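You operate a simulated robot arm through the tools that you are given. There is no shell and no other tool. Be economical: measure what you need, move in short steps, check, and stop when the job is done.

Carry out the task below with a simulated two-armed robot. There is one attempt and no reset: what you move stays moved.

TASK
Release the window in the wooden stand; handlebar light and SLOW off, both locks on.
Fine: the handlebar's RELEASE first; the locks are the lift lock and the lock pin.
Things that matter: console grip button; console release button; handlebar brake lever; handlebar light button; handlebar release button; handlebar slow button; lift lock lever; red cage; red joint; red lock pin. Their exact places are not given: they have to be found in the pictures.

It is judged by the outcome, as a careful person would: the job done as asked, and still so three seconds after it is handed in. It fails if anything else is knocked over, pushed out of place, dropped, spilled or broken.

THE ROBOT
Two 7-joint arms with two-finger parallel grippers on one trunk, hanging from a carriage that runs on a rail from [-1.983, -0.005] to [0.197, 0] (x, y) and turns from -5.969 to 6.021 rad about z. Base frame: it is fixed where the carriage stands at the start and does not move with it; the origin is on the floor, on the carriage's upright axis, x ahead of it, y to its left, z up. Lengths are in m, angles in rad, forces in N, time in s.
The left shoulder is at the start at [0.04, 0.161, 1.238], the right one opposite. With the tool pointing down near the work surface each hand reaches from about 0.1 to 0.66 m from the robot's upright axis, wherever it stands, measured 20 degrees to its own side. Places, roughly: console grip button [-3.9, -0.5, 1.2]; console release button [-3.9, -0.5, 1.1]; handlebar brake lever [1, 0.1, 1.2]; handlebar light button [1, 0.2, 1.4]; handlebar release button [1, 0.2, 0.9]; handlebar slow button [1, 0.2, 0.8]; lift lock lever [1, -0.2, 1.2]; red cage [1.3, 0, 1.3]; red joint [1.5, 0, 0.8]; red lock pin [0.9, 0, 0.7]. Payload 4.4 kg a hand.
The tool frame of a hand sits at the grasp point between the pads (the TCP): z along the fingers, y along the line on which they close. The tips reach 0.023 m beyond it. Largest opening 0.094 m; finger width 0.038, thickness 0.01; the body of the gripper, 0.054 by 0.096 m, starts 0.039 m behind the TCP.
Orientation is that of the tool frame in the base frame, as a unit quaternion [x, y, z, w]. With the fingers straight down and closing along the base's y, the tool's x points along the base's -x, its y along +y and its z along -z.

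THE INTERFACE
- The arms move only by the tool step_arm. It takes "left_commands", "right_commands" or both (then of equal length, played together; a hand with none holds still); each is a list that holds one entry, the list of rows, each a list of 7 numbers: the shift along the tool's x, y, z in m, then the turn, a rotation vector about the tool's x, y, z in degrees, then the closure in counts, from 0 (fully open) to 255 (shut). In form: [[[x, y, z, wx, wy, wz, hand], ...]]. A call has 1 to 20 rows; each row is the pose to reach, as a shift and turn from the pose commanded when the call began, along the tool's axes at that moment. Each row takes 0.2 s and may step no farther than 0.05 m and 0.15 rad from the row before; otherwise, or with a gripper value out of range, the whole call is refused. Where a pose cannot be reached the arm comes as near as it can. A force on the tool above 40 N (or 10 N above the force at the start of the call, whichever is more), or a blocked arm, ends the call early, and 0.2 s more pass. Each finger travels about 0.045 m/s and halts on what it meets, pressing with about 31 N; the grip force reading is that of the motor and also rises with nothing between the fingers. The clock runs only during rows and for 0.2 s after the last one: add rows that repeat a pose to give the fingers time. The reply holds the time, the measured pose of the TCP, the force on the tool along the base axes, the opening and the grip force, in the units named above and with some noise, with the torque about the TCP (base axes, N m) and any sound that the robot's microphone picked up.
- Cameras (640 x 400 px; columns grow to the right, rows downward): "scene" is now at [0.2478, -0.0127, 1.5905]; the picture's right is [0.02, -1.00, 0.00], its down [-0.32, -0.01, -0.95] and it looks along [0.95, 0.02, -0.32] (base axes); focal length 214 px, centre (320, 200). "left" rides on the left gripper at [0.086, -0.016, -0.075] in its tool frame; the picture's right is [0.18, 0.98, 0.00], its down [-0.58, 0.11, -0.81] and it looks along [-0.79, 0.15, 0.59] (tool axes); focal length 243 px, centre (320, 200). "right" rides on the right gripper at [0.086, 0.016, -0.074] in its tool frame; the picture's right is [-0.18, 0.98, 0.00], its down [-0.58, -0.11, -0.81] and it looks along [-0.79, -0.15, 0.59] (tool axes); focal length 243 px, centre (320, 200).
- capture(camera): a new picture of that camera. The clock stands still meanwhile.
- lift_body(by): slides the trunk up (or, below 0, down) by that many m; the arms and the scene camera ride with it, the base frame stays. It gives what a move gives, with no picture.
- roll_base(legs): drives the robot by 1 to 6 legs, each [ahead, left, turn to the left] in m, m and rad, along the robot's own axes; the way and the turn of a leg run together, so that a leg with both is an arc; at most 1.5 m and 3.142 rad a leg. The arms and the cameras ride along, it lands a little off, and it stops where it bumps. It keeps to its track: a leg is cut to what the track allows. It gives what a move gives.
- head_to(pan, tilt): turns the head with the scene camera to pan (to the left, within 1.501 rad either way) and tilt (down, from -0.506 to 1.204), counted from straight ahead of the robot. It gives what a move gives.
- pixel_to_xyz(camera, pixels): there is no depth. For up to 12 entries [column, row, z] of the newest picture of that camera ("zoom" is the newest enlarged one), the place [x, y] in the base frame at which the ray of that pixel passes the height z, good to about 0.002 m, but the place of the scene camera against the robot may be out by one fixed shift of up to 0.025 m in any direction. The clock stands still meanwhile.
- enlarge(camera, box): a new picture of the part [left, top, right, bottom] of that camera's present view, enlarged. The clock stands still meanwhile.
- close_job(): hands the job in; it is judged then, once.

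Go step by step. Measure first, check grasps and placings, and put right what went wrong. The budget is 80 turns and 78 pictures, counting those below and the enlarged ones. Unless the task says otherwise, let go and move clear before handing in, and close with one line.

The tools are called by a JSON object that holds its "method" and its "body". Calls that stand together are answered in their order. step_arm: Moves the arms, as the interface text tells. Its arguments: {"type":"object","properties":{"left_commands":{"type":"array"},"right_commands":{"type":"array"}},"required":[]} The other tools are called the same way: lift_body (by) slides the trunk up or down; roll_base (legs) drives the base; head_to (pan, tilt) turns the head that bears the scene camera; capture (camera) takes a picture; pixel_to_xyz (camera, pixels) gives the place at which the rays of pixels pass given heights; enlarge (camera, box) takes an enlarged picture of a part of a camera's view; close_job () hands the job in.

At the start:

```text
time_s: 0.0
left_tool_pos: [0.5369, 0.1998, 1.5354]
left_tcp_rot: [-0.001, 1.0, 0.0, 0.001]
left_wrist_force: [-0.6, 0.3, -0.5]
left_torque: [-0.02, 0.01, -0.02]
left_grip_width: 0.094
left_finger_force: 0.0
right_tool_pos: [0.5882, -0.1996, 1.4806]
right_tcp_rot: [-0.001, 1.0, 0.0, 0.0]
right_wrist_force: [0.1, 0.3, -0.5]
right_torque: [0.0, 0.03, -0.02]
right_grip_width: 0.0938
right_finger_force: 0.0
trunk travel left (down, up): [-0.375, 0.395]
robot x, y, heading: [-0.0004, 0.0031, -0.0]
head pan, tilt: [0.019, 0.323]
```

scene: 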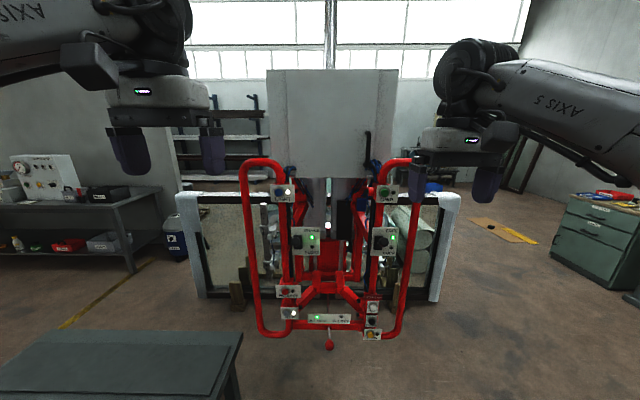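
right: 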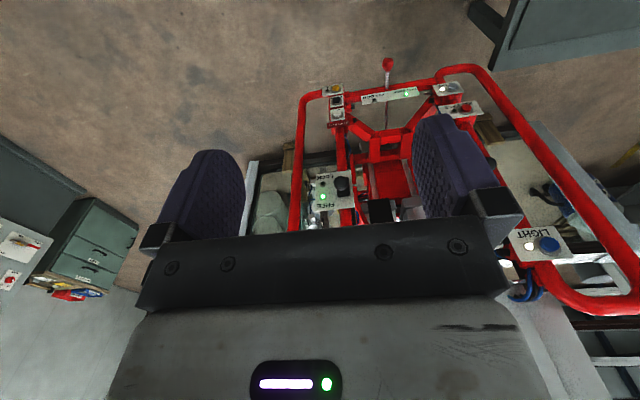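
left: 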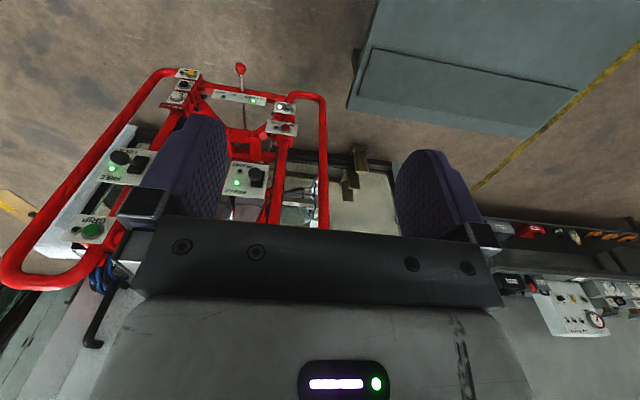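

The scene shows the red handlebar with labelled boxes around (285,190)-(375,335). I'll enlarge it to read the labels.

{"method": "enlarge", "body": {"camera": "scene", "box": [230, 150, 430, 275]}}

{"method": "enlarge", "body": {"camera": "scene", "box": [250, 250, 410, 350]}}

```text
3.20 times, centred on (330, 212) of scene
```

zoom: 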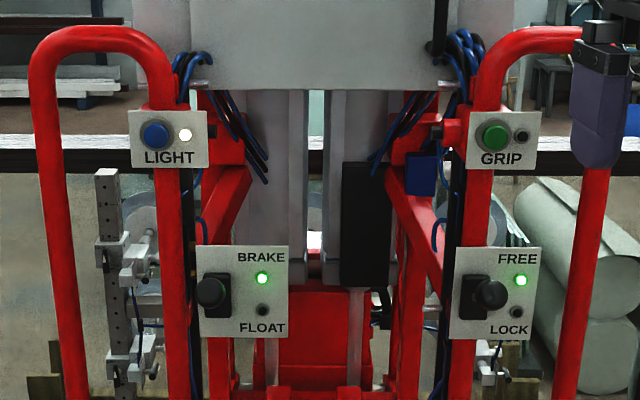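

```text
4.00 times, centred on (330, 300) of scene
```

zoom: 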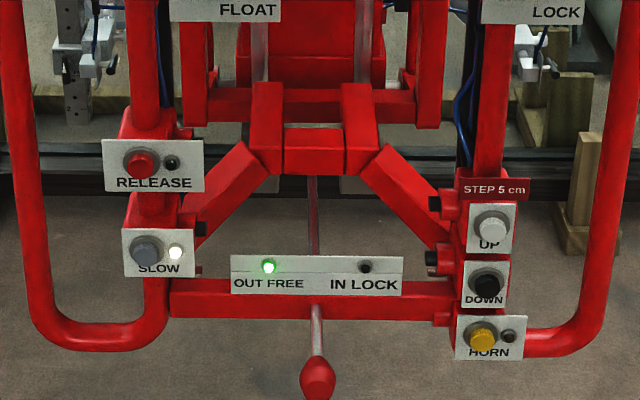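

Labels are readable: SLOW and LIGHT lamps are lit, lever FREE, pin OUT FREE, BRAKE on. I'll check how the window sits on the stand.

{"method": "enlarge", "body": {"camera": "scene", "box": [170, 225, 298, 305]}}

{"method": "enlarge", "body": {"camera": "scene", "box": [350, 225, 478, 305]}}

{"method": "pixel_to_xyz", "body": {"camera": "scene", "pixels": [[278, 192, 1.2], [384, 192, 1.2], [296, 242, 1.1], [391, 242, 1.1], [285, 291, 0.95], [286, 312, 0.9], [330, 343, 0.8]]}}

```text
5.00 times, centred on (234, 265) of scene
```

zoom: 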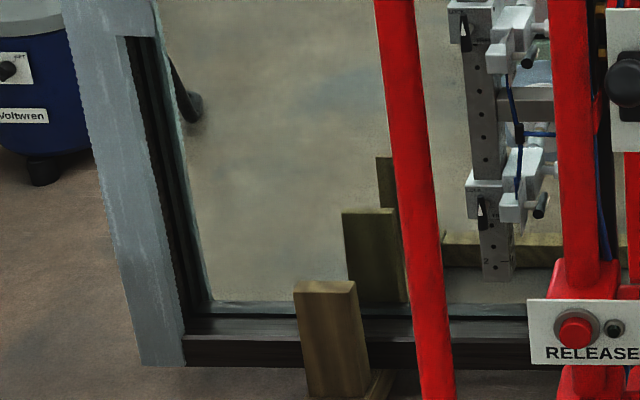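

```text
5.00 times, centred on (414, 265) of scene
```

zoom: 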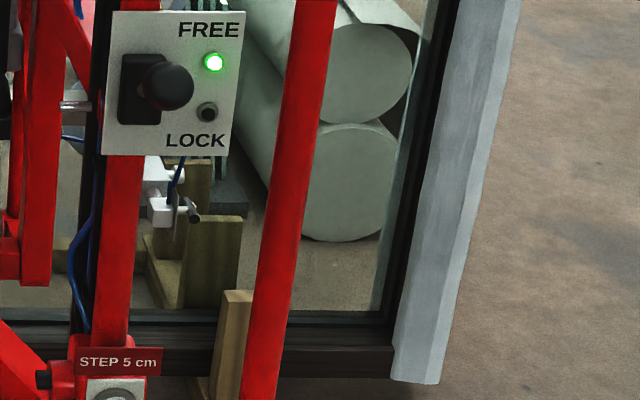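

```text
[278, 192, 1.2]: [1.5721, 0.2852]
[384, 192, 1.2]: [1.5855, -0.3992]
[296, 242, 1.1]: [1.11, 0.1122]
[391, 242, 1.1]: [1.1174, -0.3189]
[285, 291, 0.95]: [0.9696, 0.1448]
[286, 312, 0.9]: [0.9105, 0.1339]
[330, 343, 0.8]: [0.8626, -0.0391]
```

The window stands between wooden posts, but whether it rests isn't clear from above. I'll lower the trunk and tilt the right hand to look from lower down.

{"method": "lift_body", "body": {"by": -0.3}}

{"method": "capture", "body": {"camera": "scene"}}

{"method": "capture", "body": {"camera": "right"}}

```text
time_s: 3.0
left_tool_pos: [0.5373, 0.2013, 1.2358]
left_tcp_rot: [0.0, 1.0, 0.0, 0.001]
left_wrist_force: [0.5, -0.4, 0.2]
left_torque: [-0.01, 0.03, -0.03]
left_grip_width: 0.0943
left_finger_force: 0.0
right_tool_pos: [0.5879, -0.1999, 1.1819]
right_tcp_rot: [0.0, 1.0, 0.0, 0.0]
right_wrist_force: [0.4, 0.6, 0.3]
right_torque: [-0.01, -0.02, 0.01]
right_grip_width: 0.0939
right_finger_force: 0.0
trunk travel left (down, up): [-0.075, 0.695]
robot x, y, heading: [0.002, -0.0012, -0.001]
head pan, tilt: [0.019, 0.323]
```

```text
70 pictures are left
```

scene: 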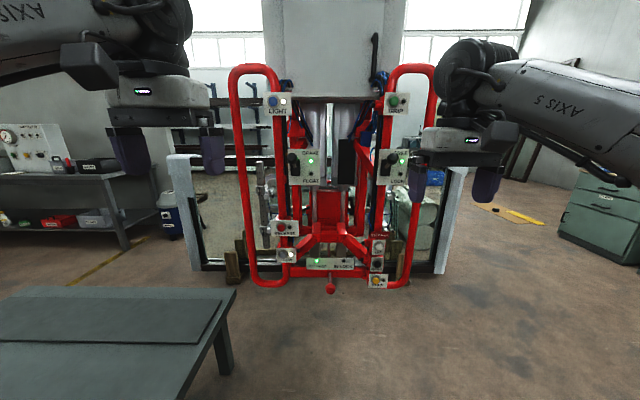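

```text
69 pictures are left
```

right: 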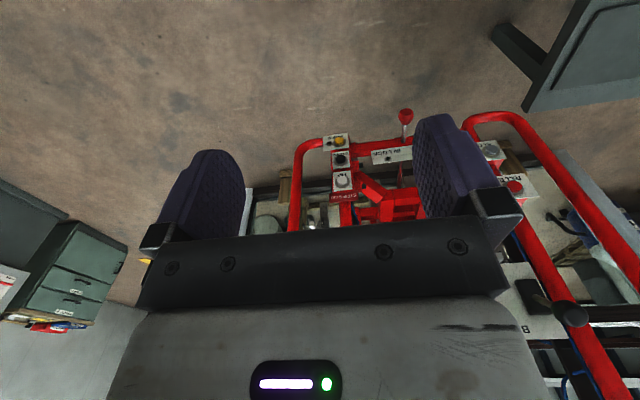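

I now have a 0.3 m vertical baseline; I'll enlarge the new view for triangulation and to look at the window's bottom edge.

{"method": "enlarge", "body": {"camera": "scene", "box": [250, 205, 410, 305]}}

{"method": "enlarge", "body": {"camera": "scene", "box": [250, 80, 442, 200]}}

{"method": "enlarge", "body": {"camera": "scene", "box": [190, 220, 286, 280]}}

{"method": "enlarge", "body": {"camera": "scene", "box": [360, 220, 456, 280]}}

```text
4.00 times, centred on (330, 255) of scene
```

zoom: 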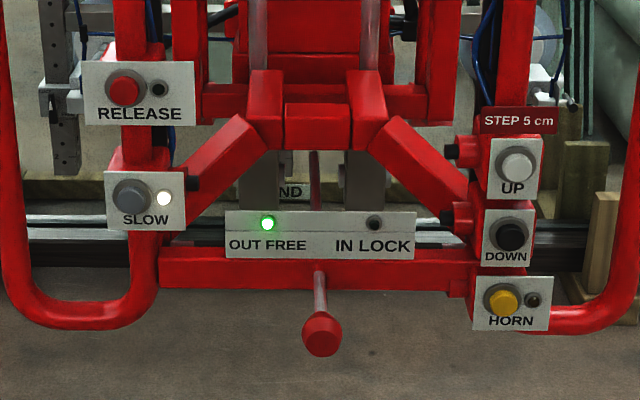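

```text
3.33 times, centred on (346, 140) of scene
```

zoom: 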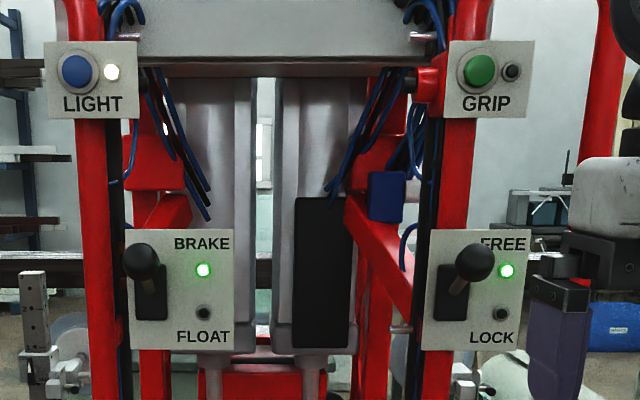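

```text
6.67 times, centred on (238, 250) of scene
```

zoom: 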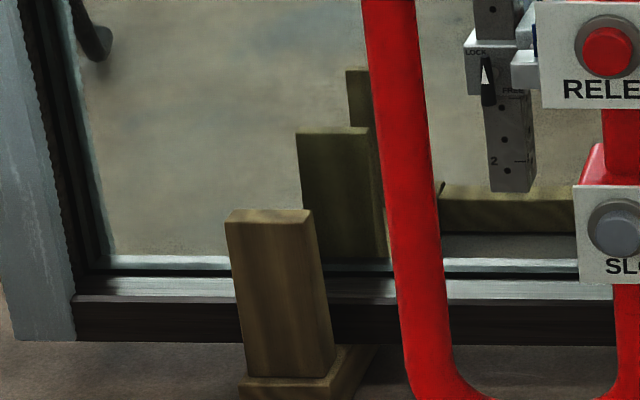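

```text
6.67 times, centred on (408, 250) of scene
```

zoom: 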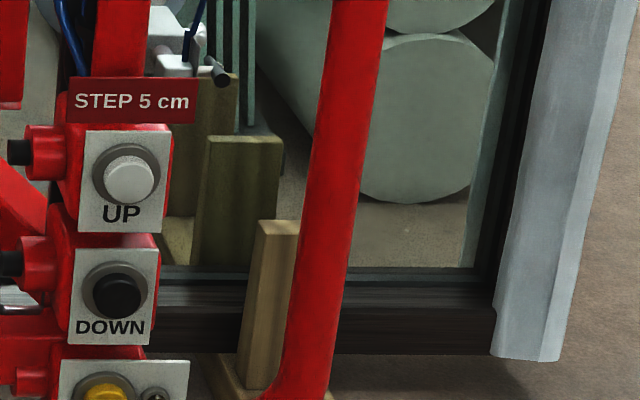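

The two scene views give window bottom ~z 0.07 and rail ~0.05, too noisy to know if it rests. I'll bring the right hand low and tilt it to view the bottom edge flat.

{"method": "step_arm", "body": {"right_commands": [[[0.01, -0.03, 0.03, 0, 0, 0, 0], [0.02, -0.06, 0.06, 0, 0, 0, 0], [0.03, -0.09, 0.09, 0, 0, 0, 0], [0.04, -0.11, 0.13, 0, 0, 0, 0], [0.05, -0.13, 0.17, 0, 0, 0, 0], [0.05, -0.15, 0.21, 0, 0, 0, 0], [0.05, -0.15, 0.25, 0, 0, 0, 0], [0.05, -0.15, 0.29, 0, 0, 0, 0], [0.05, -0.15, 0.33, 0, 0, 0, 0], [0.05, -0.15, 0.37, 0, 0, 0, 0], [0.05, -0.15, 0.41, 0, 0, 0, 0], [0.05, -0.15, 0.45, 0, -8, 0, 0], [0.05, -0.15, 0.49, 0, -16, 0, 0], [0.05, -0.15, 0.53, 0, -24, 0, 0], [0.05, -0.15, 0.57, 0, -30, 0, 0], [0.05, -0.15, 0.6, 0, -30, 0, 0]]]}}

{"method": "capture", "body": {"camera": "right"}}

```text
time_s: 6.4
left_tool_pos: [0.5367, 0.2011, 1.2364]
left_tcp_rot: [0.0, 1.0, -0.001, 0.001]
left_wrist_force: [-0.9, 0.6, -0.3]
left_torque: [0.01, -0.01, 0.01]
left_grip_width: 0.0938
left_finger_force: 0.0
right_tool_pos: [0.5395, -0.3508, 0.5832]
right_tcp_rot: [0.0, 0.966, 0.0, 0.26]
right_wrist_force: [1.2, 0.4, 0.4]
right_torque: [-0.05, -0.02, -0.01]
right_grip_width: 0.094
right_finger_force: 0.1
trunk travel left (down, up): [-0.075, 0.695]
robot x, y, heading: [0.0012, 0.0006, -0.003]
head pan, tilt: [0.019, 0.323]
```

```text
64 pictures are left
```

right: 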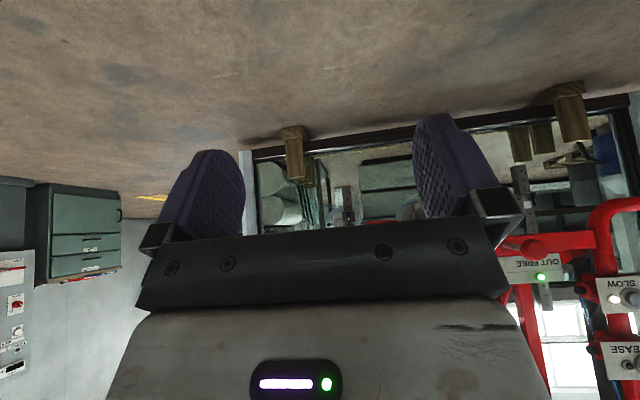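

{"method": "enlarge", "body": {"camera": "right", "box": [230, 110, 358, 190]}}

{"method": "enlarge", "body": {"camera": "right", "box": [500, 70, 628, 150]}}

```text
5.00 times, centred on (294, 150) of right
```

zoom: 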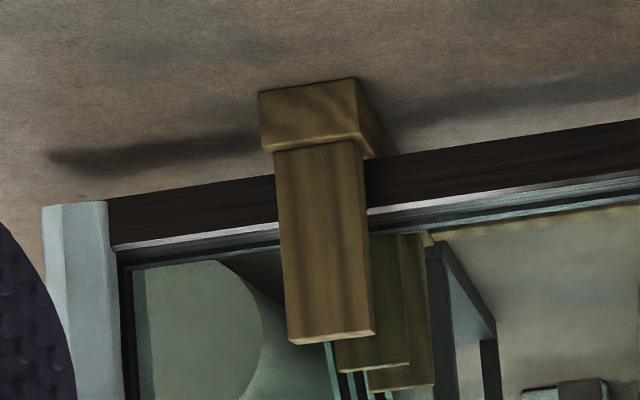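

```text
5.00 times, centred on (564, 110) of right
```

zoom: 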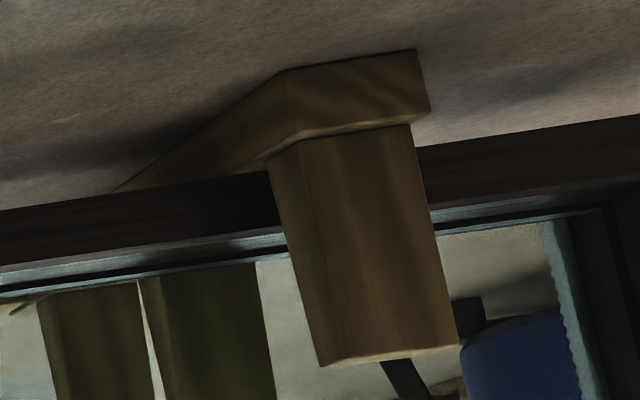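

The posts' base and window edge differ by only ~3 px, ambiguous. I'll go lower still for a near-horizontal view.

{"method": "lift_body", "body": {"by": -0.07}}

{"method": "step_arm", "body": {"right_commands": [[[0.037, 0, 0.031, 0, 0, 0, 0], [0.07, 0, 0.06, 0, 0, 0, 0], [0.1, 0, 0.085, 0, 0, 0, 0], [0.13, 0, 0.11, 0, 0, 0, 0], [0.16, 0, 0.135, 0, 0, 0, 0], [0.19, 0, 0.16, 0, 0, 0, 0], [0.22, 0, 0.18, 0, 0, 0, 0]]]}}

{"method": "capture", "body": {"camera": "right"}}

```text
time_s: 7.5
left_tool_pos: [0.5365, 0.2001, 1.1648]
left_tcp_rot: [0.0, 1.0, 0.0, 0.001]
left_wrist_force: [0.2, -0.5, 0.8]
left_torque: [-0.01, 0.01, 0.0]
left_grip_width: 0.0941
left_finger_force: 0.0
right_tool_pos: [0.5392, -0.3502, 0.5129]
right_tcp_rot: [0.0, 0.966, 0.0, 0.258]
right_wrist_force: [-0.6, 0.4, 0.8]
right_torque: [0.0, 0.01, 0.0]
right_grip_width: 0.0938
right_finger_force: 0.0
trunk travel left (down, up): [-0.005, 0.765]
robot x, y, heading: [0.0, -0.0003, 0.005]
head pan, tilt: [0.019, 0.323]
```

```text
time_s: 9.1
left_tool_pos: [0.5341, 0.2031, 1.1656]
left_tcp_rot: [0.001, 1.0, 0.001, 0.0]
left_wrist_force: [-0.4, 1.0, -0.7]
left_torque: [-0.01, -0.04, -0.01]
left_grip_width: 0.094
left_finger_force: 0.1
right_tool_pos: [0.4314, -0.3473, 0.2448]
right_tcp_rot: [-0.001, 0.966, 0.002, 0.257]
right_wrist_force: [0.0, 0.2, -0.6]
right_torque: [-0.01, -0.06, -0.04]
right_grip_width: 0.0939
right_finger_force: 0.0
trunk travel left (down, up): [-0.005, 0.765]
robot x, y, heading: [0.0022, -0.0011, -0.004]
head pan, tilt: [0.019, 0.323]
```

```text
61 pictures are left
```

right: 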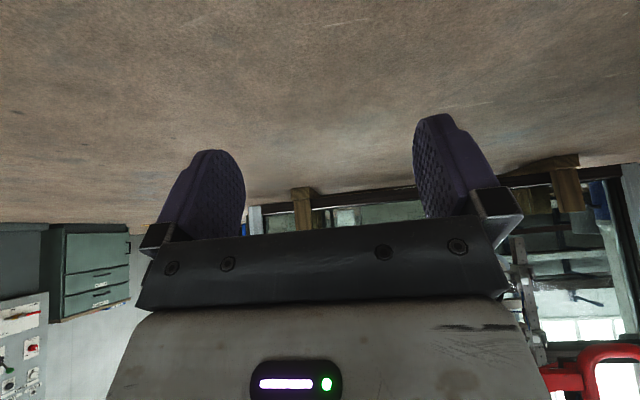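

{"method": "enlarge", "body": {"camera": "right", "box": [500, 130, 612, 200]}}

{"method": "enlarge", "body": {"camera": "right", "box": [250, 170, 362, 240]}}

```text
5.71 times, centred on (556, 165) of right
```

zoom: 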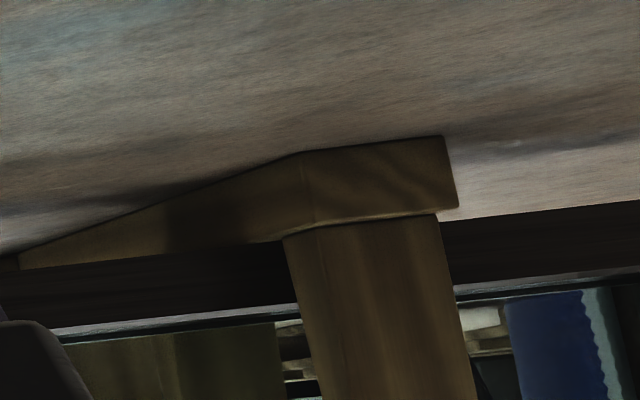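

```text
5.71 times, centred on (306, 205) of right
```

zoom: 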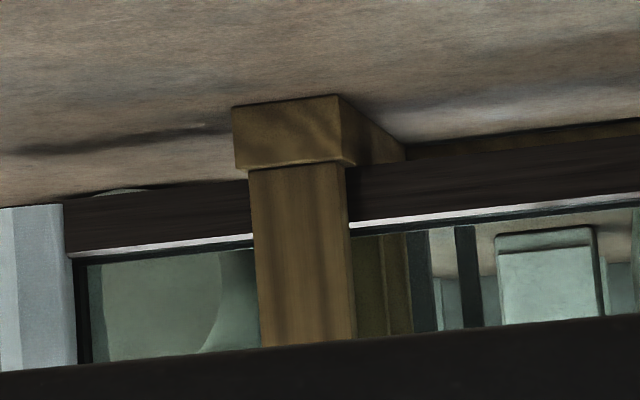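

In the low view the window's bottom meets the wooden rail with no gap (post foot (285,235) zoom touches the frame edge), so it is resting. Triangulation: RELEASE ≈[0.99,0.15,0.93], SLOW ≈[0.99,0.15,0.82], LIGHT ≈[0.99,0.15,1.37], lift lever knob ≈[0.94,-0.23,1.20], pin knob ≈[0.935,-0.04,0.69]. I raise the trunk, bring the right hand up, and swing the left hand to point forward.

{"method": "lift_body", "body": {"by": 0.25}}

{"method": "step_arm", "body": {"left_commands": [[[-0.02, -0.004, 0.036, 0, -8.2, 0, 60], [-0.04, -0.008, 0.072, 0, -16.4, 0, 120], [-0.06, -0.012, 0.108, 0, -24.6, 0, 180], [-0.08, -0.016, 0.144, 0, -32.8, 0, 255], [-0.1, -0.02, 0.18, 0, -41, 0, 255], [-0.12, -0.024, 0.216, 0, -49.2, 0, 255], [-0.14, -0.028, 0.252, 0, -57.4, 0, 255], [-0.16, -0.032, 0.288, 0, -65.6, 0, 255], [-0.18, -0.036, 0.324, 0, -73.8, 0, 255], [-0.2, -0.04, 0.36, 0, -82, 0, 255], [-0.22, -0.045, 0.4, 0, -90, 0, 255], [-0.25, -0.05, 0.43, 0, -90, 0, 255], [-0.25, -0.05, 0.46, 0, -90, 0, 255], [-0.25, -0.05, 0.48, 0, -90, 0, 255]]], "right_commands": [[[-0.02, 0, -0.036, 0, 0, 0, 60], [-0.04, 0, -0.07, 0, 0, 0, 120], [-0.06, 0, -0.105, 0, 0, 0, 180], [-0.08, 0, -0.14, 0, 0, 0, 255], [-0.1, 0, -0.175, 0, 0, 0, 255], [-0.12, 0, -0.21, 0, 0, 0, 255], [-0.14, 0, -0.245, 0, 0, 0, 255], [-0.16, 0, -0.28, 0, 0, 0, 255], [-0.18, 0, -0.315, 0, 0, 0, 255], [-0.2, 0, -0.35, 0, 0, 0, 255], [-0.22, 0, -0.38, 0, 0, 0, 255], [-0.24, 0, -0.41, 0, 0, 0, 255], [-0.25, 0, -0.43, 0, 0, 0, 255], [-0.25, 0, -0.43, 0, 0, 0, 255]]]}}

{"method": "capture", "body": {"camera": "scene"}}

{"method": "capture", "body": {"camera": "left"}}

```text
time_s: 11.7
left_tool_pos: [0.5374, 0.2009, 1.4155]
left_tcp_rot: [0.0, 1.0, 0.001, 0.0]
left_wrist_force: [0.0, -0.2, 0.0]
left_torque: [0.03, -0.01, 0.01]
left_grip_width: 0.0938
left_finger_force: 0.2
right_tool_pos: [0.44, -0.3511, 0.4964]
right_tcp_rot: [0.0, 0.966, 0.001, 0.259]
right_wrist_force: [0.5, -0.4, -0.2]
right_torque: [0.04, 0.02, -0.01]
right_grip_width: 0.094
right_finger_force: 0.0
trunk travel left (down, up): [-0.255, 0.515]
robot x, y, heading: [-0.0004, -0.0015, -0.002]
head pan, tilt: [0.019, 0.323]
```

```text
time_s: 14.7
left_tool_pos: [0.8114, 0.0838, 0.9896]
left_tcp_rot: [-0.024, 0.728, 0.024, 0.685]
left_wrist_force: [0.5, 0.2, -0.9]
left_torque: [0.02, 0.01, -0.05]
left_grip_width: 0.0
left_finger_force: 31.0
left hand out of reach, approached as far as the arm can: row 10, 11, 12, 13, 14
right_tool_pos: [0.4389, -0.3496, 0.9929]
right_tcp_rot: [0.0, 0.966, 0.001, 0.259]
right_wrist_force: [-0.4, -0.2, -0.1]
right_torque: [-0.02, 0.0, 0.0]
right_grip_width: 0.0001
right_finger_force: 30.9
trunk travel left (down, up): [-0.255, 0.515]
robot x, y, heading: [0.0034, 0.0018, -0.002]
head pan, tilt: [0.019, 0.323]
```

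```text
58 pictures are left
```

scene: 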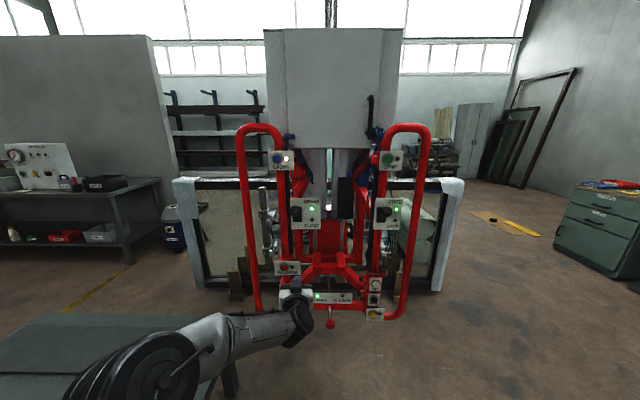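

```text
57 pictures are left
```

left: 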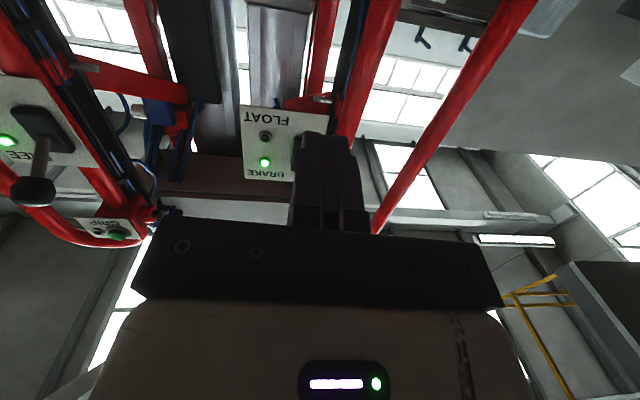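

The left arm reached its limit at x≈0.81 from here. I'll pull it back, drive ahead along the rail and turn right so the left shoulder comes forward.

{"method": "step_arm", "body": {"left_commands": [[[0, 0, -0.04, 0, 0, 0, 255], [0, 0, -0.08, 0, 0, 0, 255], [0, 0, -0.12, 0, 0, 0, 255], [0, 0, -0.16, 0, 0, 0, 255], [0, 0, -0.2, 0, 0, 0, 255], [0, 0, -0.24, 0, 0, 0, 255], [0, 0, -0.24, 0, 0, 0, 255]]]}}

{"method": "roll_base", "body": {"legs": [[0.19, 0, 0], [0, 0, -0.6]]}}

{"method": "head_to", "body": {"pan": 0.6, "tilt": 0.35}}

{"method": "capture", "body": {"camera": "scene"}}

```text
time_s: 16.3
left_tool_pos: [0.5739, 0.0658, 1.0041]
left_tcp_rot: [-0.024, 0.728, 0.024, 0.685]
left_wrist_force: [0.1, -0.4, -1.0]
left_torque: [0.01, -0.03, 0.02]
left_grip_width: 0.0001
left_finger_force: 30.7
right_tool_pos: [0.4391, -0.3523, 0.9931]
right_tcp_rot: [0.001, 0.966, 0.0, 0.259]
right_wrist_force: [0.1, 0.9, 0.4]
right_torque: [-0.01, -0.01, -0.01]
right_grip_width: 0.0003
right_finger_force: 31.3
trunk travel left (down, up): [-0.255, 0.515]
robot x, y, heading: [-0.0006, -0.0016, -0.004]
head pan, tilt: [0.019, 0.323]
```

```text
time_s: 19.5
left_tool_pos: [0.6991, -0.2725, 1.0032]
left_tcp_rot: [0.194, 0.703, -0.181, 0.66]
left_wrist_force: [0.4, -0.1, -0.1]
left_torque: [0.01, 0.01, 0.01]
left_grip_width: 0.0
left_finger_force: 30.8
right_tool_pos: [0.352, -0.5398, 0.9926]
right_tcp_rot: [0.288, 0.922, -0.078, 0.247]
right_wrist_force: [0.6, 0.1, 0.8]
right_torque: [0.0, -0.02, 0.0]
right_grip_width: 0.0
right_finger_force: 30.6
trunk travel left (down, up): [-0.255, 0.515]
robot x, y, heading: [0.1903, -0.0005, -0.608]
head pan, tilt: [0.019, 0.323]
```

```text
time_s: 20.5
left_tool_pos: [0.7, -0.2728, 1.0033]
left_tcp_rot: [0.194, 0.702, -0.181, 0.661]
left_wrist_force: [0.1, 0.2, -0.8]
left_torque: [-0.01, 0.02, 0.01]
left_grip_width: 0.0002
left_finger_force: 31.0
right_tool_pos: [0.353, -0.539, 0.9932]
right_tcp_rot: [0.289, 0.922, -0.078, 0.247]
right_wrist_force: [0.1, -0.2, 0.8]
right_torque: [-0.02, 0.0, 0.01]
right_grip_width: 0.0001
right_finger_force: 30.8
trunk travel left (down, up): [-0.255, 0.515]
robot x, y, heading: [0.1889, 0.0031, -0.609]
head pan, tilt: [0.6, 0.351]
```

```text
56 pictures are left
```

scene: 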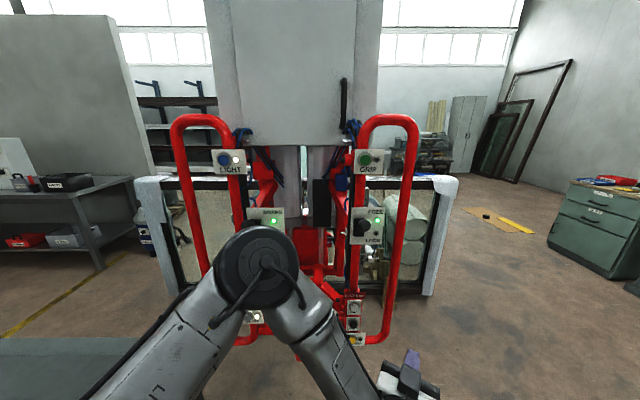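

The robot is at heading -0.61, so the left shoulder is forward. Now I'll bring the left hand in front of RELEASE, fingers along +x.

{"method": "step_arm", "body": {"left_commands": [[[0.007, 0.0395, -0.0083, -2.8, -0.31, -0.1, 255], [0.0145, 0.079, -0.0166, -5.6, -0.62, -0.2, 255], [0.0217, 0.1186, -0.0249, -8.4, -0.93, -0.3, 255], [0.029, 0.158, -0.0332, -11.2, -1.24, -0.4, 255], [0.0362, 0.1976, -0.0415, -14, -1.55, -0.5, 255], [0.0435, 0.237, -0.05, -16.8, -1.86, -0.6, 255], [0.0507, 0.2767, -0.058, -19.6, -2.17, -0.7, 255], [0.058, 0.316, -0.0665, -22.4, -2.48, -0.8, 255], [0.0652, 0.3557, -0.0748, -25.2, -2.79, -0.9, 255], [0.0725, 0.395, -0.083, -28, -3.1, -1.0, 255], [0.0797, 0.4348, -0.0914, -30.8, -3.4, -1.07, 255], [0.0797, 0.4348, -0.0914, -30.8, -3.4, -1.07, 255]]]}}

{"method": "capture", "body": {"camera": "scene"}}

{"method": "capture", "body": {"camera": "left"}}

```text
time_s: 23.1
left_tool_pos: [0.7918, -0.0273, 0.987]
left_tcp_rot: [-0.022, 0.72, 0.022, 0.693]
left_wrist_force: [-0.4, 0.7, -0.5]
left_torque: [0.02, 0.01, 0.04]
left_grip_width: 0.0
left_finger_force: 31.1
left hand out of reach, approached as far as the arm can: row 2, 3, 4, 5, 6, 7, 8, 9, 10, 11, 12
right_tool_pos: [0.3527, -0.539, 0.9943]
right_tcp_rot: [0.287, 0.922, -0.077, 0.247]
right_wrist_force: [0.0, 0.4, 0.3]
right_torque: [-0.03, 0.03, -0.01]
right_grip_width: 0.0002
right_finger_force: 30.9
trunk travel left (down, up): [-0.255, 0.515]
robot x, y, heading: [0.1934, -0.0006, -0.604]
head pan, tilt: [0.6, 0.351]
```

```text
55 pictures are left
```

scene: 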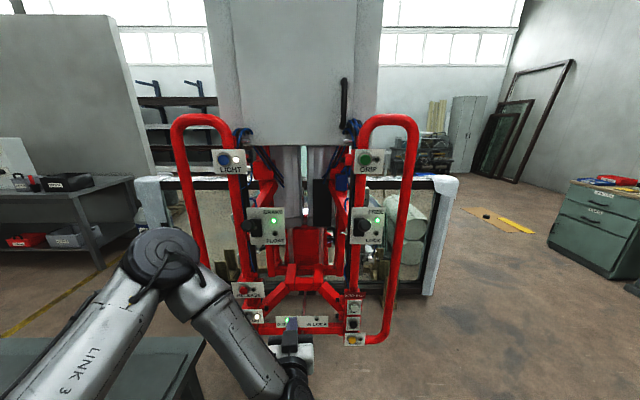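

```text
54 pictures are left
```

left: 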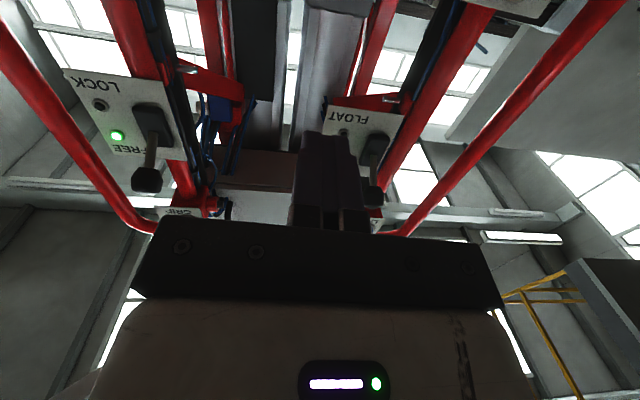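

The wrist, not the distance, seems to be the limit (elbow strongly bent), and the hand stopped at y≈-0.03. I'll pitch the tool ~45° down, and use a smaller heading of about -0.2.

{"method": "step_arm", "body": {"left_commands": [[[0, 0, -0.03, 0.5, 7, 0, 255], [0, 0, -0.06, 1, 14, 0, 255], [0, 0, -0.09, 1.5, 21, 0, 255], [0, 0, -0.1, 2, 28, 0, 255], [0, 0, -0.1, 2.5, 35, 0, 255], [0, 0, -0.1, 3, 43, 0, 255]]]}}

{"method": "roll_base", "body": {"legs": [[0, 0, 0.4]]}}

{"method": "head_to", "body": {"pan": 0.2, "tilt": 0.35}}

```text
time_s: 24.5
left_tool_pos: [0.6947, -0.0287, 0.9955]
left_tcp_rot: [-0.009, 0.925, -0.007, 0.381]
left_wrist_force: [0.2, 0.3, 0.2]
left_torque: [0.01, 0.01, -0.03]
left_grip_width: 0.0
left_finger_force: 31.6
right_tool_pos: [0.352, -0.5391, 0.9924]
right_tcp_rot: [0.288, 0.922, -0.077, 0.247]
right_wrist_force: [0.3, -0.4, -0.2]
right_torque: [0.01, 0.03, -0.01]
right_grip_width: 0.0
right_finger_force: 30.8
trunk travel left (down, up): [-0.255, 0.515]
robot x, y, heading: [0.1905, 0.0008, -0.603]
head pan, tilt: [0.6, 0.351]
```

```text
time_s: 26.1
left_tool_pos: [0.6652, 0.1669, 0.9965]
left_tcp_rot: [-0.19, 0.905, 0.068, 0.374]
left_wrist_force: [-0.7, 0.4, -0.5]
left_torque: [0.02, -0.03, 0.03]
left_grip_width: 0.0
left_finger_force: 30.4
right_tool_pos: [0.5481, -0.4357, 0.994]
right_tcp_rot: [0.101, 0.961, -0.027, 0.258]
right_wrist_force: [0.7, -0.2, -0.5]
right_torque: [-0.01, 0.0, 0.03]
right_grip_width: 0.0
right_finger_force: 30.8
trunk travel left (down, up): [-0.255, 0.515]
robot x, y, heading: [0.1948, 0.0006, -0.21]
head pan, tilt: [0.6, 0.351]
```

```text
time_s: 26.9
left_tool_pos: [0.6652, 0.1672, 0.9955]
left_tcp_rot: [-0.19, 0.905, 0.067, 0.374]
left_wrist_force: [-0.2, -0.1, -0.4]
left_torque: [0.01, 0.02, -0.01]
left_grip_width: 0.0
left_finger_force: 31.0
right_tool_pos: [0.5478, -0.4356, 0.9925]
right_tcp_rot: [0.102, 0.961, -0.027, 0.257]
right_wrist_force: [0.3, 0.7, -1.3]
right_torque: [0.01, 0.0, 0.03]
right_grip_width: 0.0
right_finger_force: 30.8
trunk travel left (down, up): [-0.255, 0.515]
robot x, y, heading: [0.189, 0.0023, -0.209]
head pan, tilt: [0.201, 0.351]
```

Now straighten yaw and advance the pitched left hand to about 8 cm in front of RELEASE.

{"method": "step_arm", "body": {"left_commands": [[[-0.0165, -0.0165, 0.0285, 2.6, 0, 2.9, 255], [-0.033, -0.033, 0.057, 5.2, 0, 5.8, 255], [-0.05, -0.05, 0.0855, 7.8, 0, 8.7, 255], [-0.066, -0.066, 0.114, 10.4, 0, 11.6, 255], [-0.0825, -0.0825, 0.1425, 13, 0, 14.4, 255], [-0.099, -0.099, 0.171, 15.5, 0, 17.3, 255], [-0.099, -0.099, 0.171, 15.5, 0, 17.3, 255]]]}}

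{"method": "capture", "body": {"camera": "scene"}}

{"method": "capture", "body": {"camera": "left"}}

```text
time_s: 28.5
left_tool_pos: [0.879, 0.1512, 0.9453]
left_tcp_rot: [0.001, 0.924, 0.001, 0.382]
left_wrist_force: [0.1, -0.4, -0.3]
left_torque: [0.01, -0.02, -0.01]
left_grip_width: 0.0
left_finger_force: 30.9
right_tool_pos: [0.5475, -0.4359, 0.9939]
right_tcp_rot: [0.1, 0.961, -0.026, 0.257]
right_wrist_force: [-0.2, -0.4, -0.8]
right_torque: [0.02, -0.03, -0.01]
right_grip_width: 0.0002
right_finger_force: 30.7
trunk travel left (down, up): [-0.255, 0.515]
robot x, y, heading: [0.1935, -0.0012, -0.211]
head pan, tilt: [0.201, 0.351]
```

```text
53 pictures are left
```

scene: 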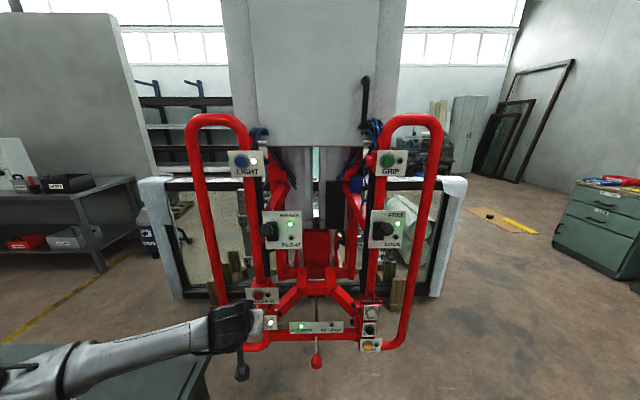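

```text
52 pictures are left
```

left: 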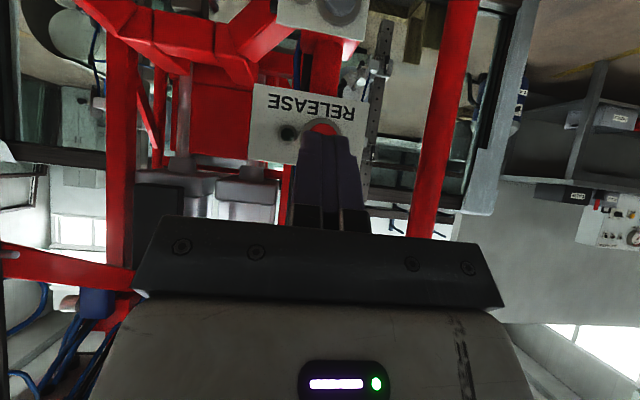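

The pose is reached, and the left camera shows the RELEASE button at (323,128) just beyond the fingertips. I'll check its ray and look at the scene up close.

{"method": "pixel_to_xyz", "body": {"camera": "left", "pixels": [[323, 129, 0.92], [323, 129, 0.93], [323, 129, 0.94], [330, 140, 0.93], [345, 10, 0.82]]}}

{"method": "enlarge", "body": {"camera": "left", "box": [240, 60, 400, 160]}}

```text
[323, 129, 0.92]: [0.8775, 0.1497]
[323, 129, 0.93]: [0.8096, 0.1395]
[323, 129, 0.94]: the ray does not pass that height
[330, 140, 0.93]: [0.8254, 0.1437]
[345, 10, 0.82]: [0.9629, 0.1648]
```

```text
4.00 times, centred on (320, 110) of left
```

zoom: 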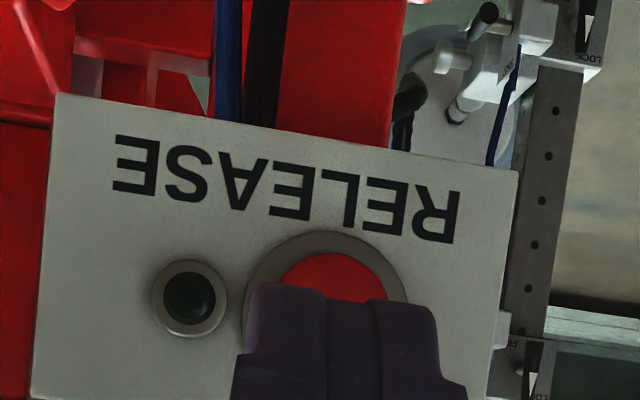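

Left-camera ray puts RELEASE at y≈0.165, z≈0.912 (scene is offset by about +0.015 y, -0.018 z). I'll align and advance in small steps.

{"method": "step_arm", "body": {"left_commands": [[[0.012, 0.014, 0.012, 0, 0, 0, 255], [-0.002, 0.014, 0.026, 0, 0, 0, 255], [-0.016, 0.014, 0.04, 0, 0, 0, 255], [-0.03, 0.014, 0.054, 0, 0, 0, 255], [-0.03, 0.014, 0.054, 0, 0, 0, 255]]]}}

{"method": "capture", "body": {"camera": "left"}}

{"method": "enlarge", "body": {"camera": "scene", "box": [200, 270, 328, 350]}}

```text
time_s: 29.7
left_tool_pos: [0.9395, 0.163, 0.9285]
left_tcp_rot: [0.0, 0.924, 0.002, 0.382]
left_wrist_force: [-0.5, 0.4, -0.7]
left_torque: [-0.01, 0.02, -0.03]
left_grip_width: 0.0
left_finger_force: 31.5
right_tool_pos: [0.5479, -0.4344, 0.9933]
right_tcp_rot: [0.102, 0.961, -0.027, 0.257]
right_wrist_force: [-0.1, -0.2, 0.5]
right_torque: [0.02, 0.0, -0.02]
right_grip_width: 0.0
right_finger_force: 30.5
trunk travel left (down, up): [-0.255, 0.515]
robot x, y, heading: [0.193, 0.0001, -0.211]
head pan, tilt: [0.201, 0.351]
```

```text
50 pictures are left
```

left: 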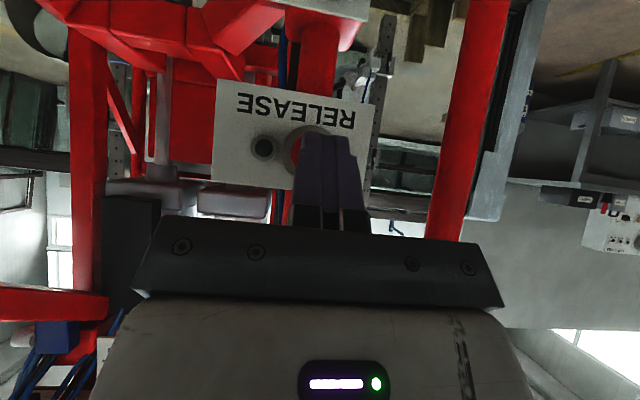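

```text
5.00 times, centred on (264, 310) of scene
```

zoom: 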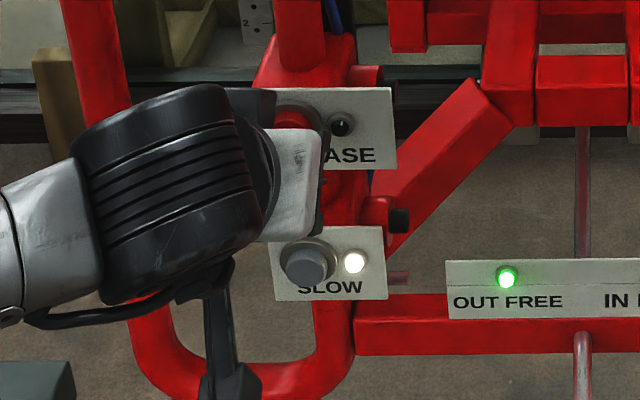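

Fingertips are aligned with RELEASE (button centre ≈ y 0.161, z 0.911; tip at 0.163, 0.912). Now press slowly along +x.

{"method": "step_arm", "body": {"left_commands": [[[-0.0035, 0, 0.0035, 0, 0, 0, 255], [-0.007, 0, 0.007, 0, 0, 0, 255], [-0.0106, 0, 0.0106, 0, 0, 0, 255], [-0.0141, 0, 0.0141, 0, 0, 0, 255], [-0.0177, 0, 0.0177, 0, 0, 0, 255]]]}}

{"method": "enlarge", "body": {"camera": "scene", "box": [200, 270, 328, 350]}}

```text
time_s: 30.9
left_tool_pos: [0.9637, 0.1647, 0.9268]
left_tcp_rot: [0.0, 0.924, 0.001, 0.381]
left_wrist_force: [-6.4, -0.7, 0.0]
left_torque: [-0.01, 0.0, -0.06]
left_grip_width: 0.0003
left_finger_force: 30.4
right_tool_pos: [0.5445, -0.4345, 0.9936]
right_tcp_rot: [0.101, 0.961, -0.027, 0.258]
right_wrist_force: [-0.6, 0.6, 0.1]
right_torque: [-0.03, -0.04, 0.0]
right_grip_width: 0.0
right_finger_force: 30.8
trunk travel left (down, up): [-0.255, 0.515]
robot x, y, heading: [0.1936, -0.0003, -0.206]
head pan, tilt: [0.201, 0.351]
heard: click
```

```text
5.00 times, centred on (264, 310) of scene
```

zoom: 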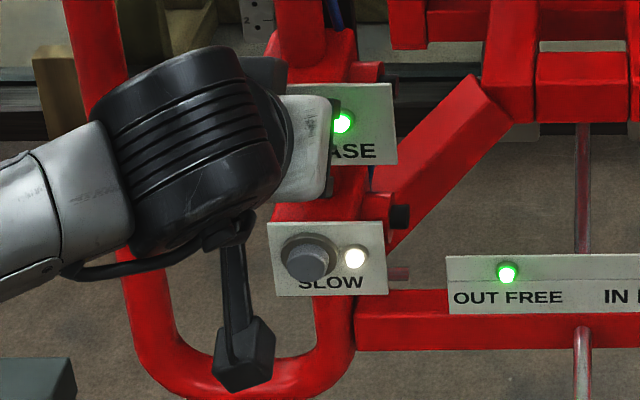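

Click heard and the RELEASE lamp turned green. I'll hold for a moment, then back off and check.

{"method": "step_arm", "body": {"left_commands": [[[0, 0, 0, 0, 0, 0, 255], [0, 0, 0, 0, 0, 0, 255], [0, 0, 0, 0, 0, 0, 255], [0, 0, 0, 0, 0, 0, 255], [0, 0, 0, 0, 0, 0, 255], [0, 0, 0, 0, 0, 0, 255], [0.0106, 0, -0.0106, 0, 0, 0, 255], [0.03, 0, -0.03, 0, 0, 0, 255], [0.05, 0, -0.05, 0, 0, 0, 255], [0.05, 0, -0.05, 0, 0, 0, 255]]]}}

{"method": "capture", "body": {"camera": "scene"}}

{"method": "enlarge", "body": {"camera": "scene", "box": [200, 270, 328, 350]}}

```text
time_s: 33.1
left_tool_pos: [0.8933, 0.1673, 0.928]
left_tcp_rot: [0.0, 0.924, 0.001, 0.383]
left_wrist_force: [0.1, -0.4, 1.0]
left_torque: [0.02, 0.01, 0.01]
left_grip_width: 0.0
left_finger_force: 31.1
right_tool_pos: [0.5477, -0.436, 0.9927]
right_tcp_rot: [0.102, 0.96, -0.028, 0.258]
right_wrist_force: [1.1, 0.5, 0.3]
right_torque: [0.01, 0.0, 0.01]
right_grip_width: 0.0
right_finger_force: 30.8
trunk travel left (down, up): [-0.255, 0.515]
robot x, y, heading: [0.1927, 0.0006, -0.212]
head pan, tilt: [0.201, 0.351]
```

```text
47 pictures are left
```

scene: 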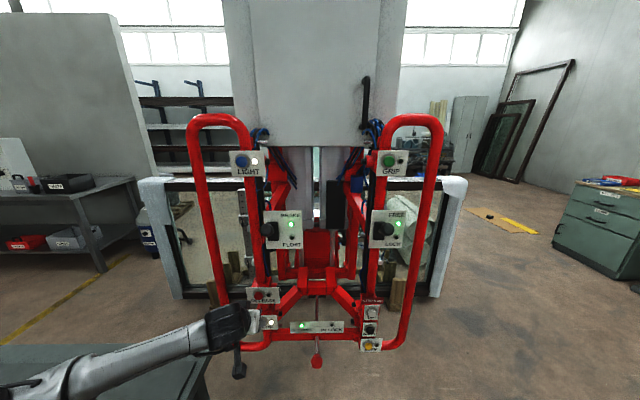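

```text
5.00 times, centred on (264, 310) of scene
```

zoom: 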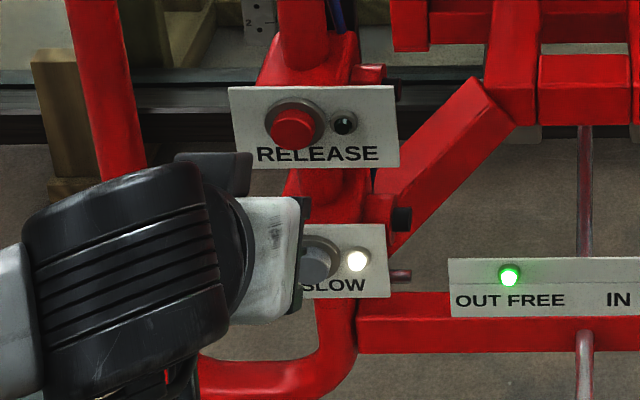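

The lamp is momentary. Before moving on I'll check for evidence of the grip state (suction units, GRIP lamp).

{"method": "enlarge", "body": {"camera": "scene", "box": [200, 140, 456, 300]}}

{"method": "enlarge", "body": {"camera": "scene", "box": [220, 175, 316, 235]}}

```text
2.50 times, centred on (328, 220) of scene
```

zoom: 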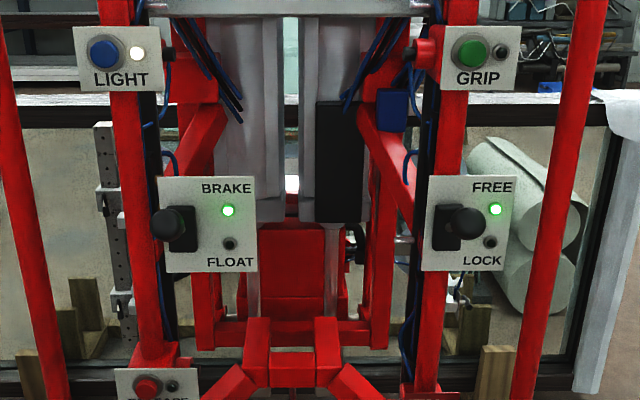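

```text
6.67 times, centred on (268, 205) of scene
```

zoom: 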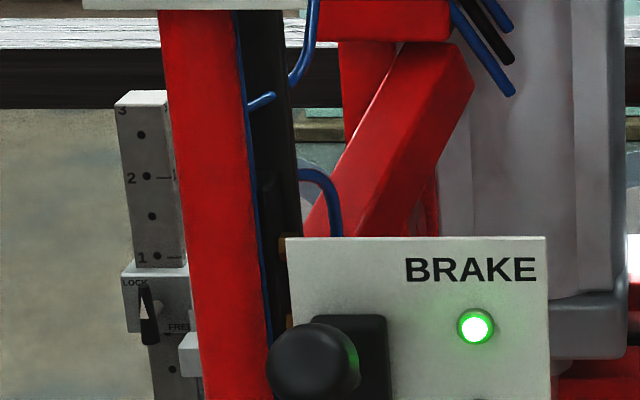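

State looks unchanged mechanically; SLOW next, at about z 0.80. I'll move down in front of it and look.

{"method": "step_arm", "body": {"left_commands": [[[0.026, -0.002, 0.026, 0, 0, 0, 255], [0.053, -0.003, 0.053, 0, 0, 0, 255], [0.079, -0.005, 0.079, 0, 0, 0, 255], [0.079, -0.005, 0.079, 0, 0, 0, 255]]]}}

{"method": "capture", "body": {"camera": "left"}}

{"method": "capture", "body": {"camera": "scene"}}

```text
time_s: 34.1
left_tool_pos: [0.893, 0.1608, 0.8162]
left_tcp_rot: [-0.001, 0.924, 0.002, 0.383]
left_wrist_force: [-0.9, 0.3, 0.0]
left_torque: [-0.02, -0.03, 0.02]
left_grip_width: 0.0
left_finger_force: 31.2
right_tool_pos: [0.5474, -0.4348, 0.9939]
right_tcp_rot: [0.103, 0.96, -0.028, 0.259]
right_wrist_force: [-0.1, -0.4, 0.3]
right_torque: [0.01, 0.01, 0.01]
right_grip_width: 0.0
right_finger_force: 30.7
trunk travel left (down, up): [-0.255, 0.515]
robot x, y, heading: [0.1862, 0.0021, -0.213]
head pan, tilt: [0.201, 0.351]
```

```text
43 pictures are left
```

left: 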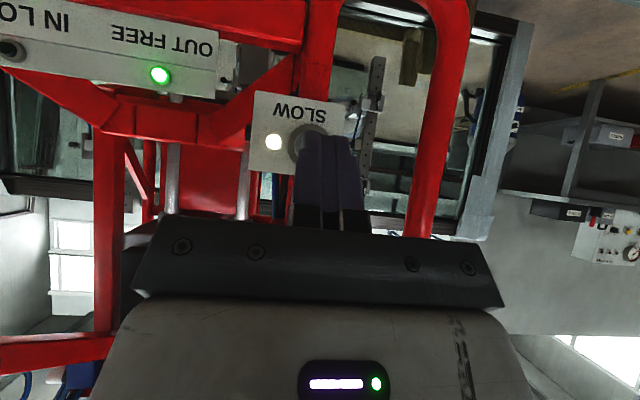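

```text
42 pictures are left
```

scene: 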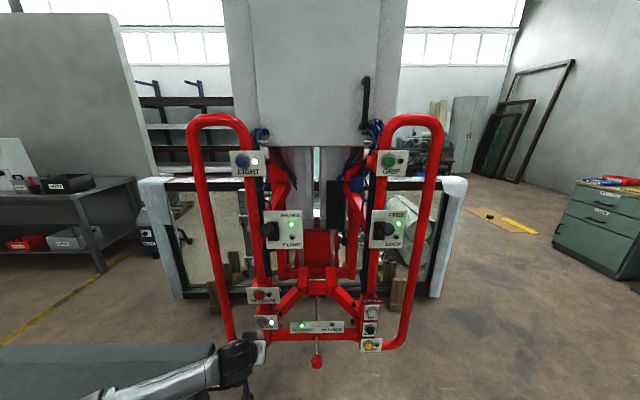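

SLOW's housing is at ≈(312,145), giving y≈0.163, z≈0.793; the tip is nearly there. I'll press it.

{"method": "step_arm", "body": {"left_commands": [[[-0.015, 0.002, 0.023, 0, 0, 0, 255], [-0.03, 0.002, 0.038, 0, 0, 0, 255], [-0.037, 0.002, 0.045, 0, 0, 0, 255], [-0.0405, 0.002, 0.0485, 0, 0, 0, 255], [-0.044, 0.002, 0.052, 0, 0, 0, 255], [-0.046, 0.002, 0.054, 0, 0, 0, 255]]]}}

{"method": "enlarge", "body": {"camera": "scene", "box": [200, 270, 328, 350]}}

```text
time_s: 35.5
left_tool_pos: [0.9639, 0.1615, 0.8113]
left_tcp_rot: [0.0, 0.924, 0.002, 0.382]
left_wrist_force: [-2.6, -0.3, 1.6]
left_torque: [0.02, -0.02, -0.03]
left_grip_width: 0.0
left_finger_force: 30.3
right_tool_pos: [0.546, -0.436, 0.9921]
right_tcp_rot: [0.101, 0.961, -0.027, 0.257]
right_wrist_force: [-0.1, 0.3, 0.6]
right_torque: [-0.02, -0.03, -0.01]
right_grip_width: 0.0001
right_finger_force: 31.5
trunk travel left (down, up): [-0.255, 0.515]
robot x, y, heading: [0.1889, 0.0016, -0.211]
head pan, tilt: [0.201, 0.351]
heard: click
```

```text
5.00 times, centred on (264, 310) of scene
```

zoom: 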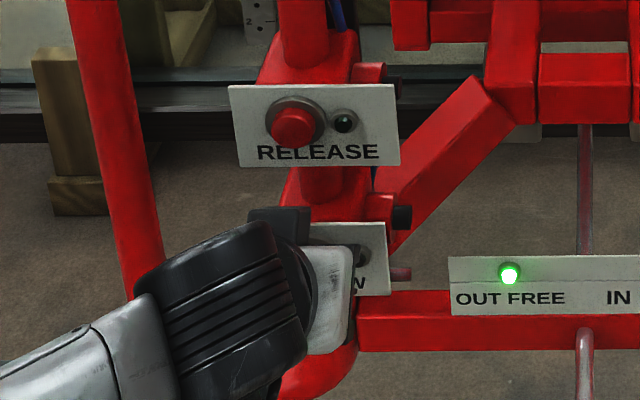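

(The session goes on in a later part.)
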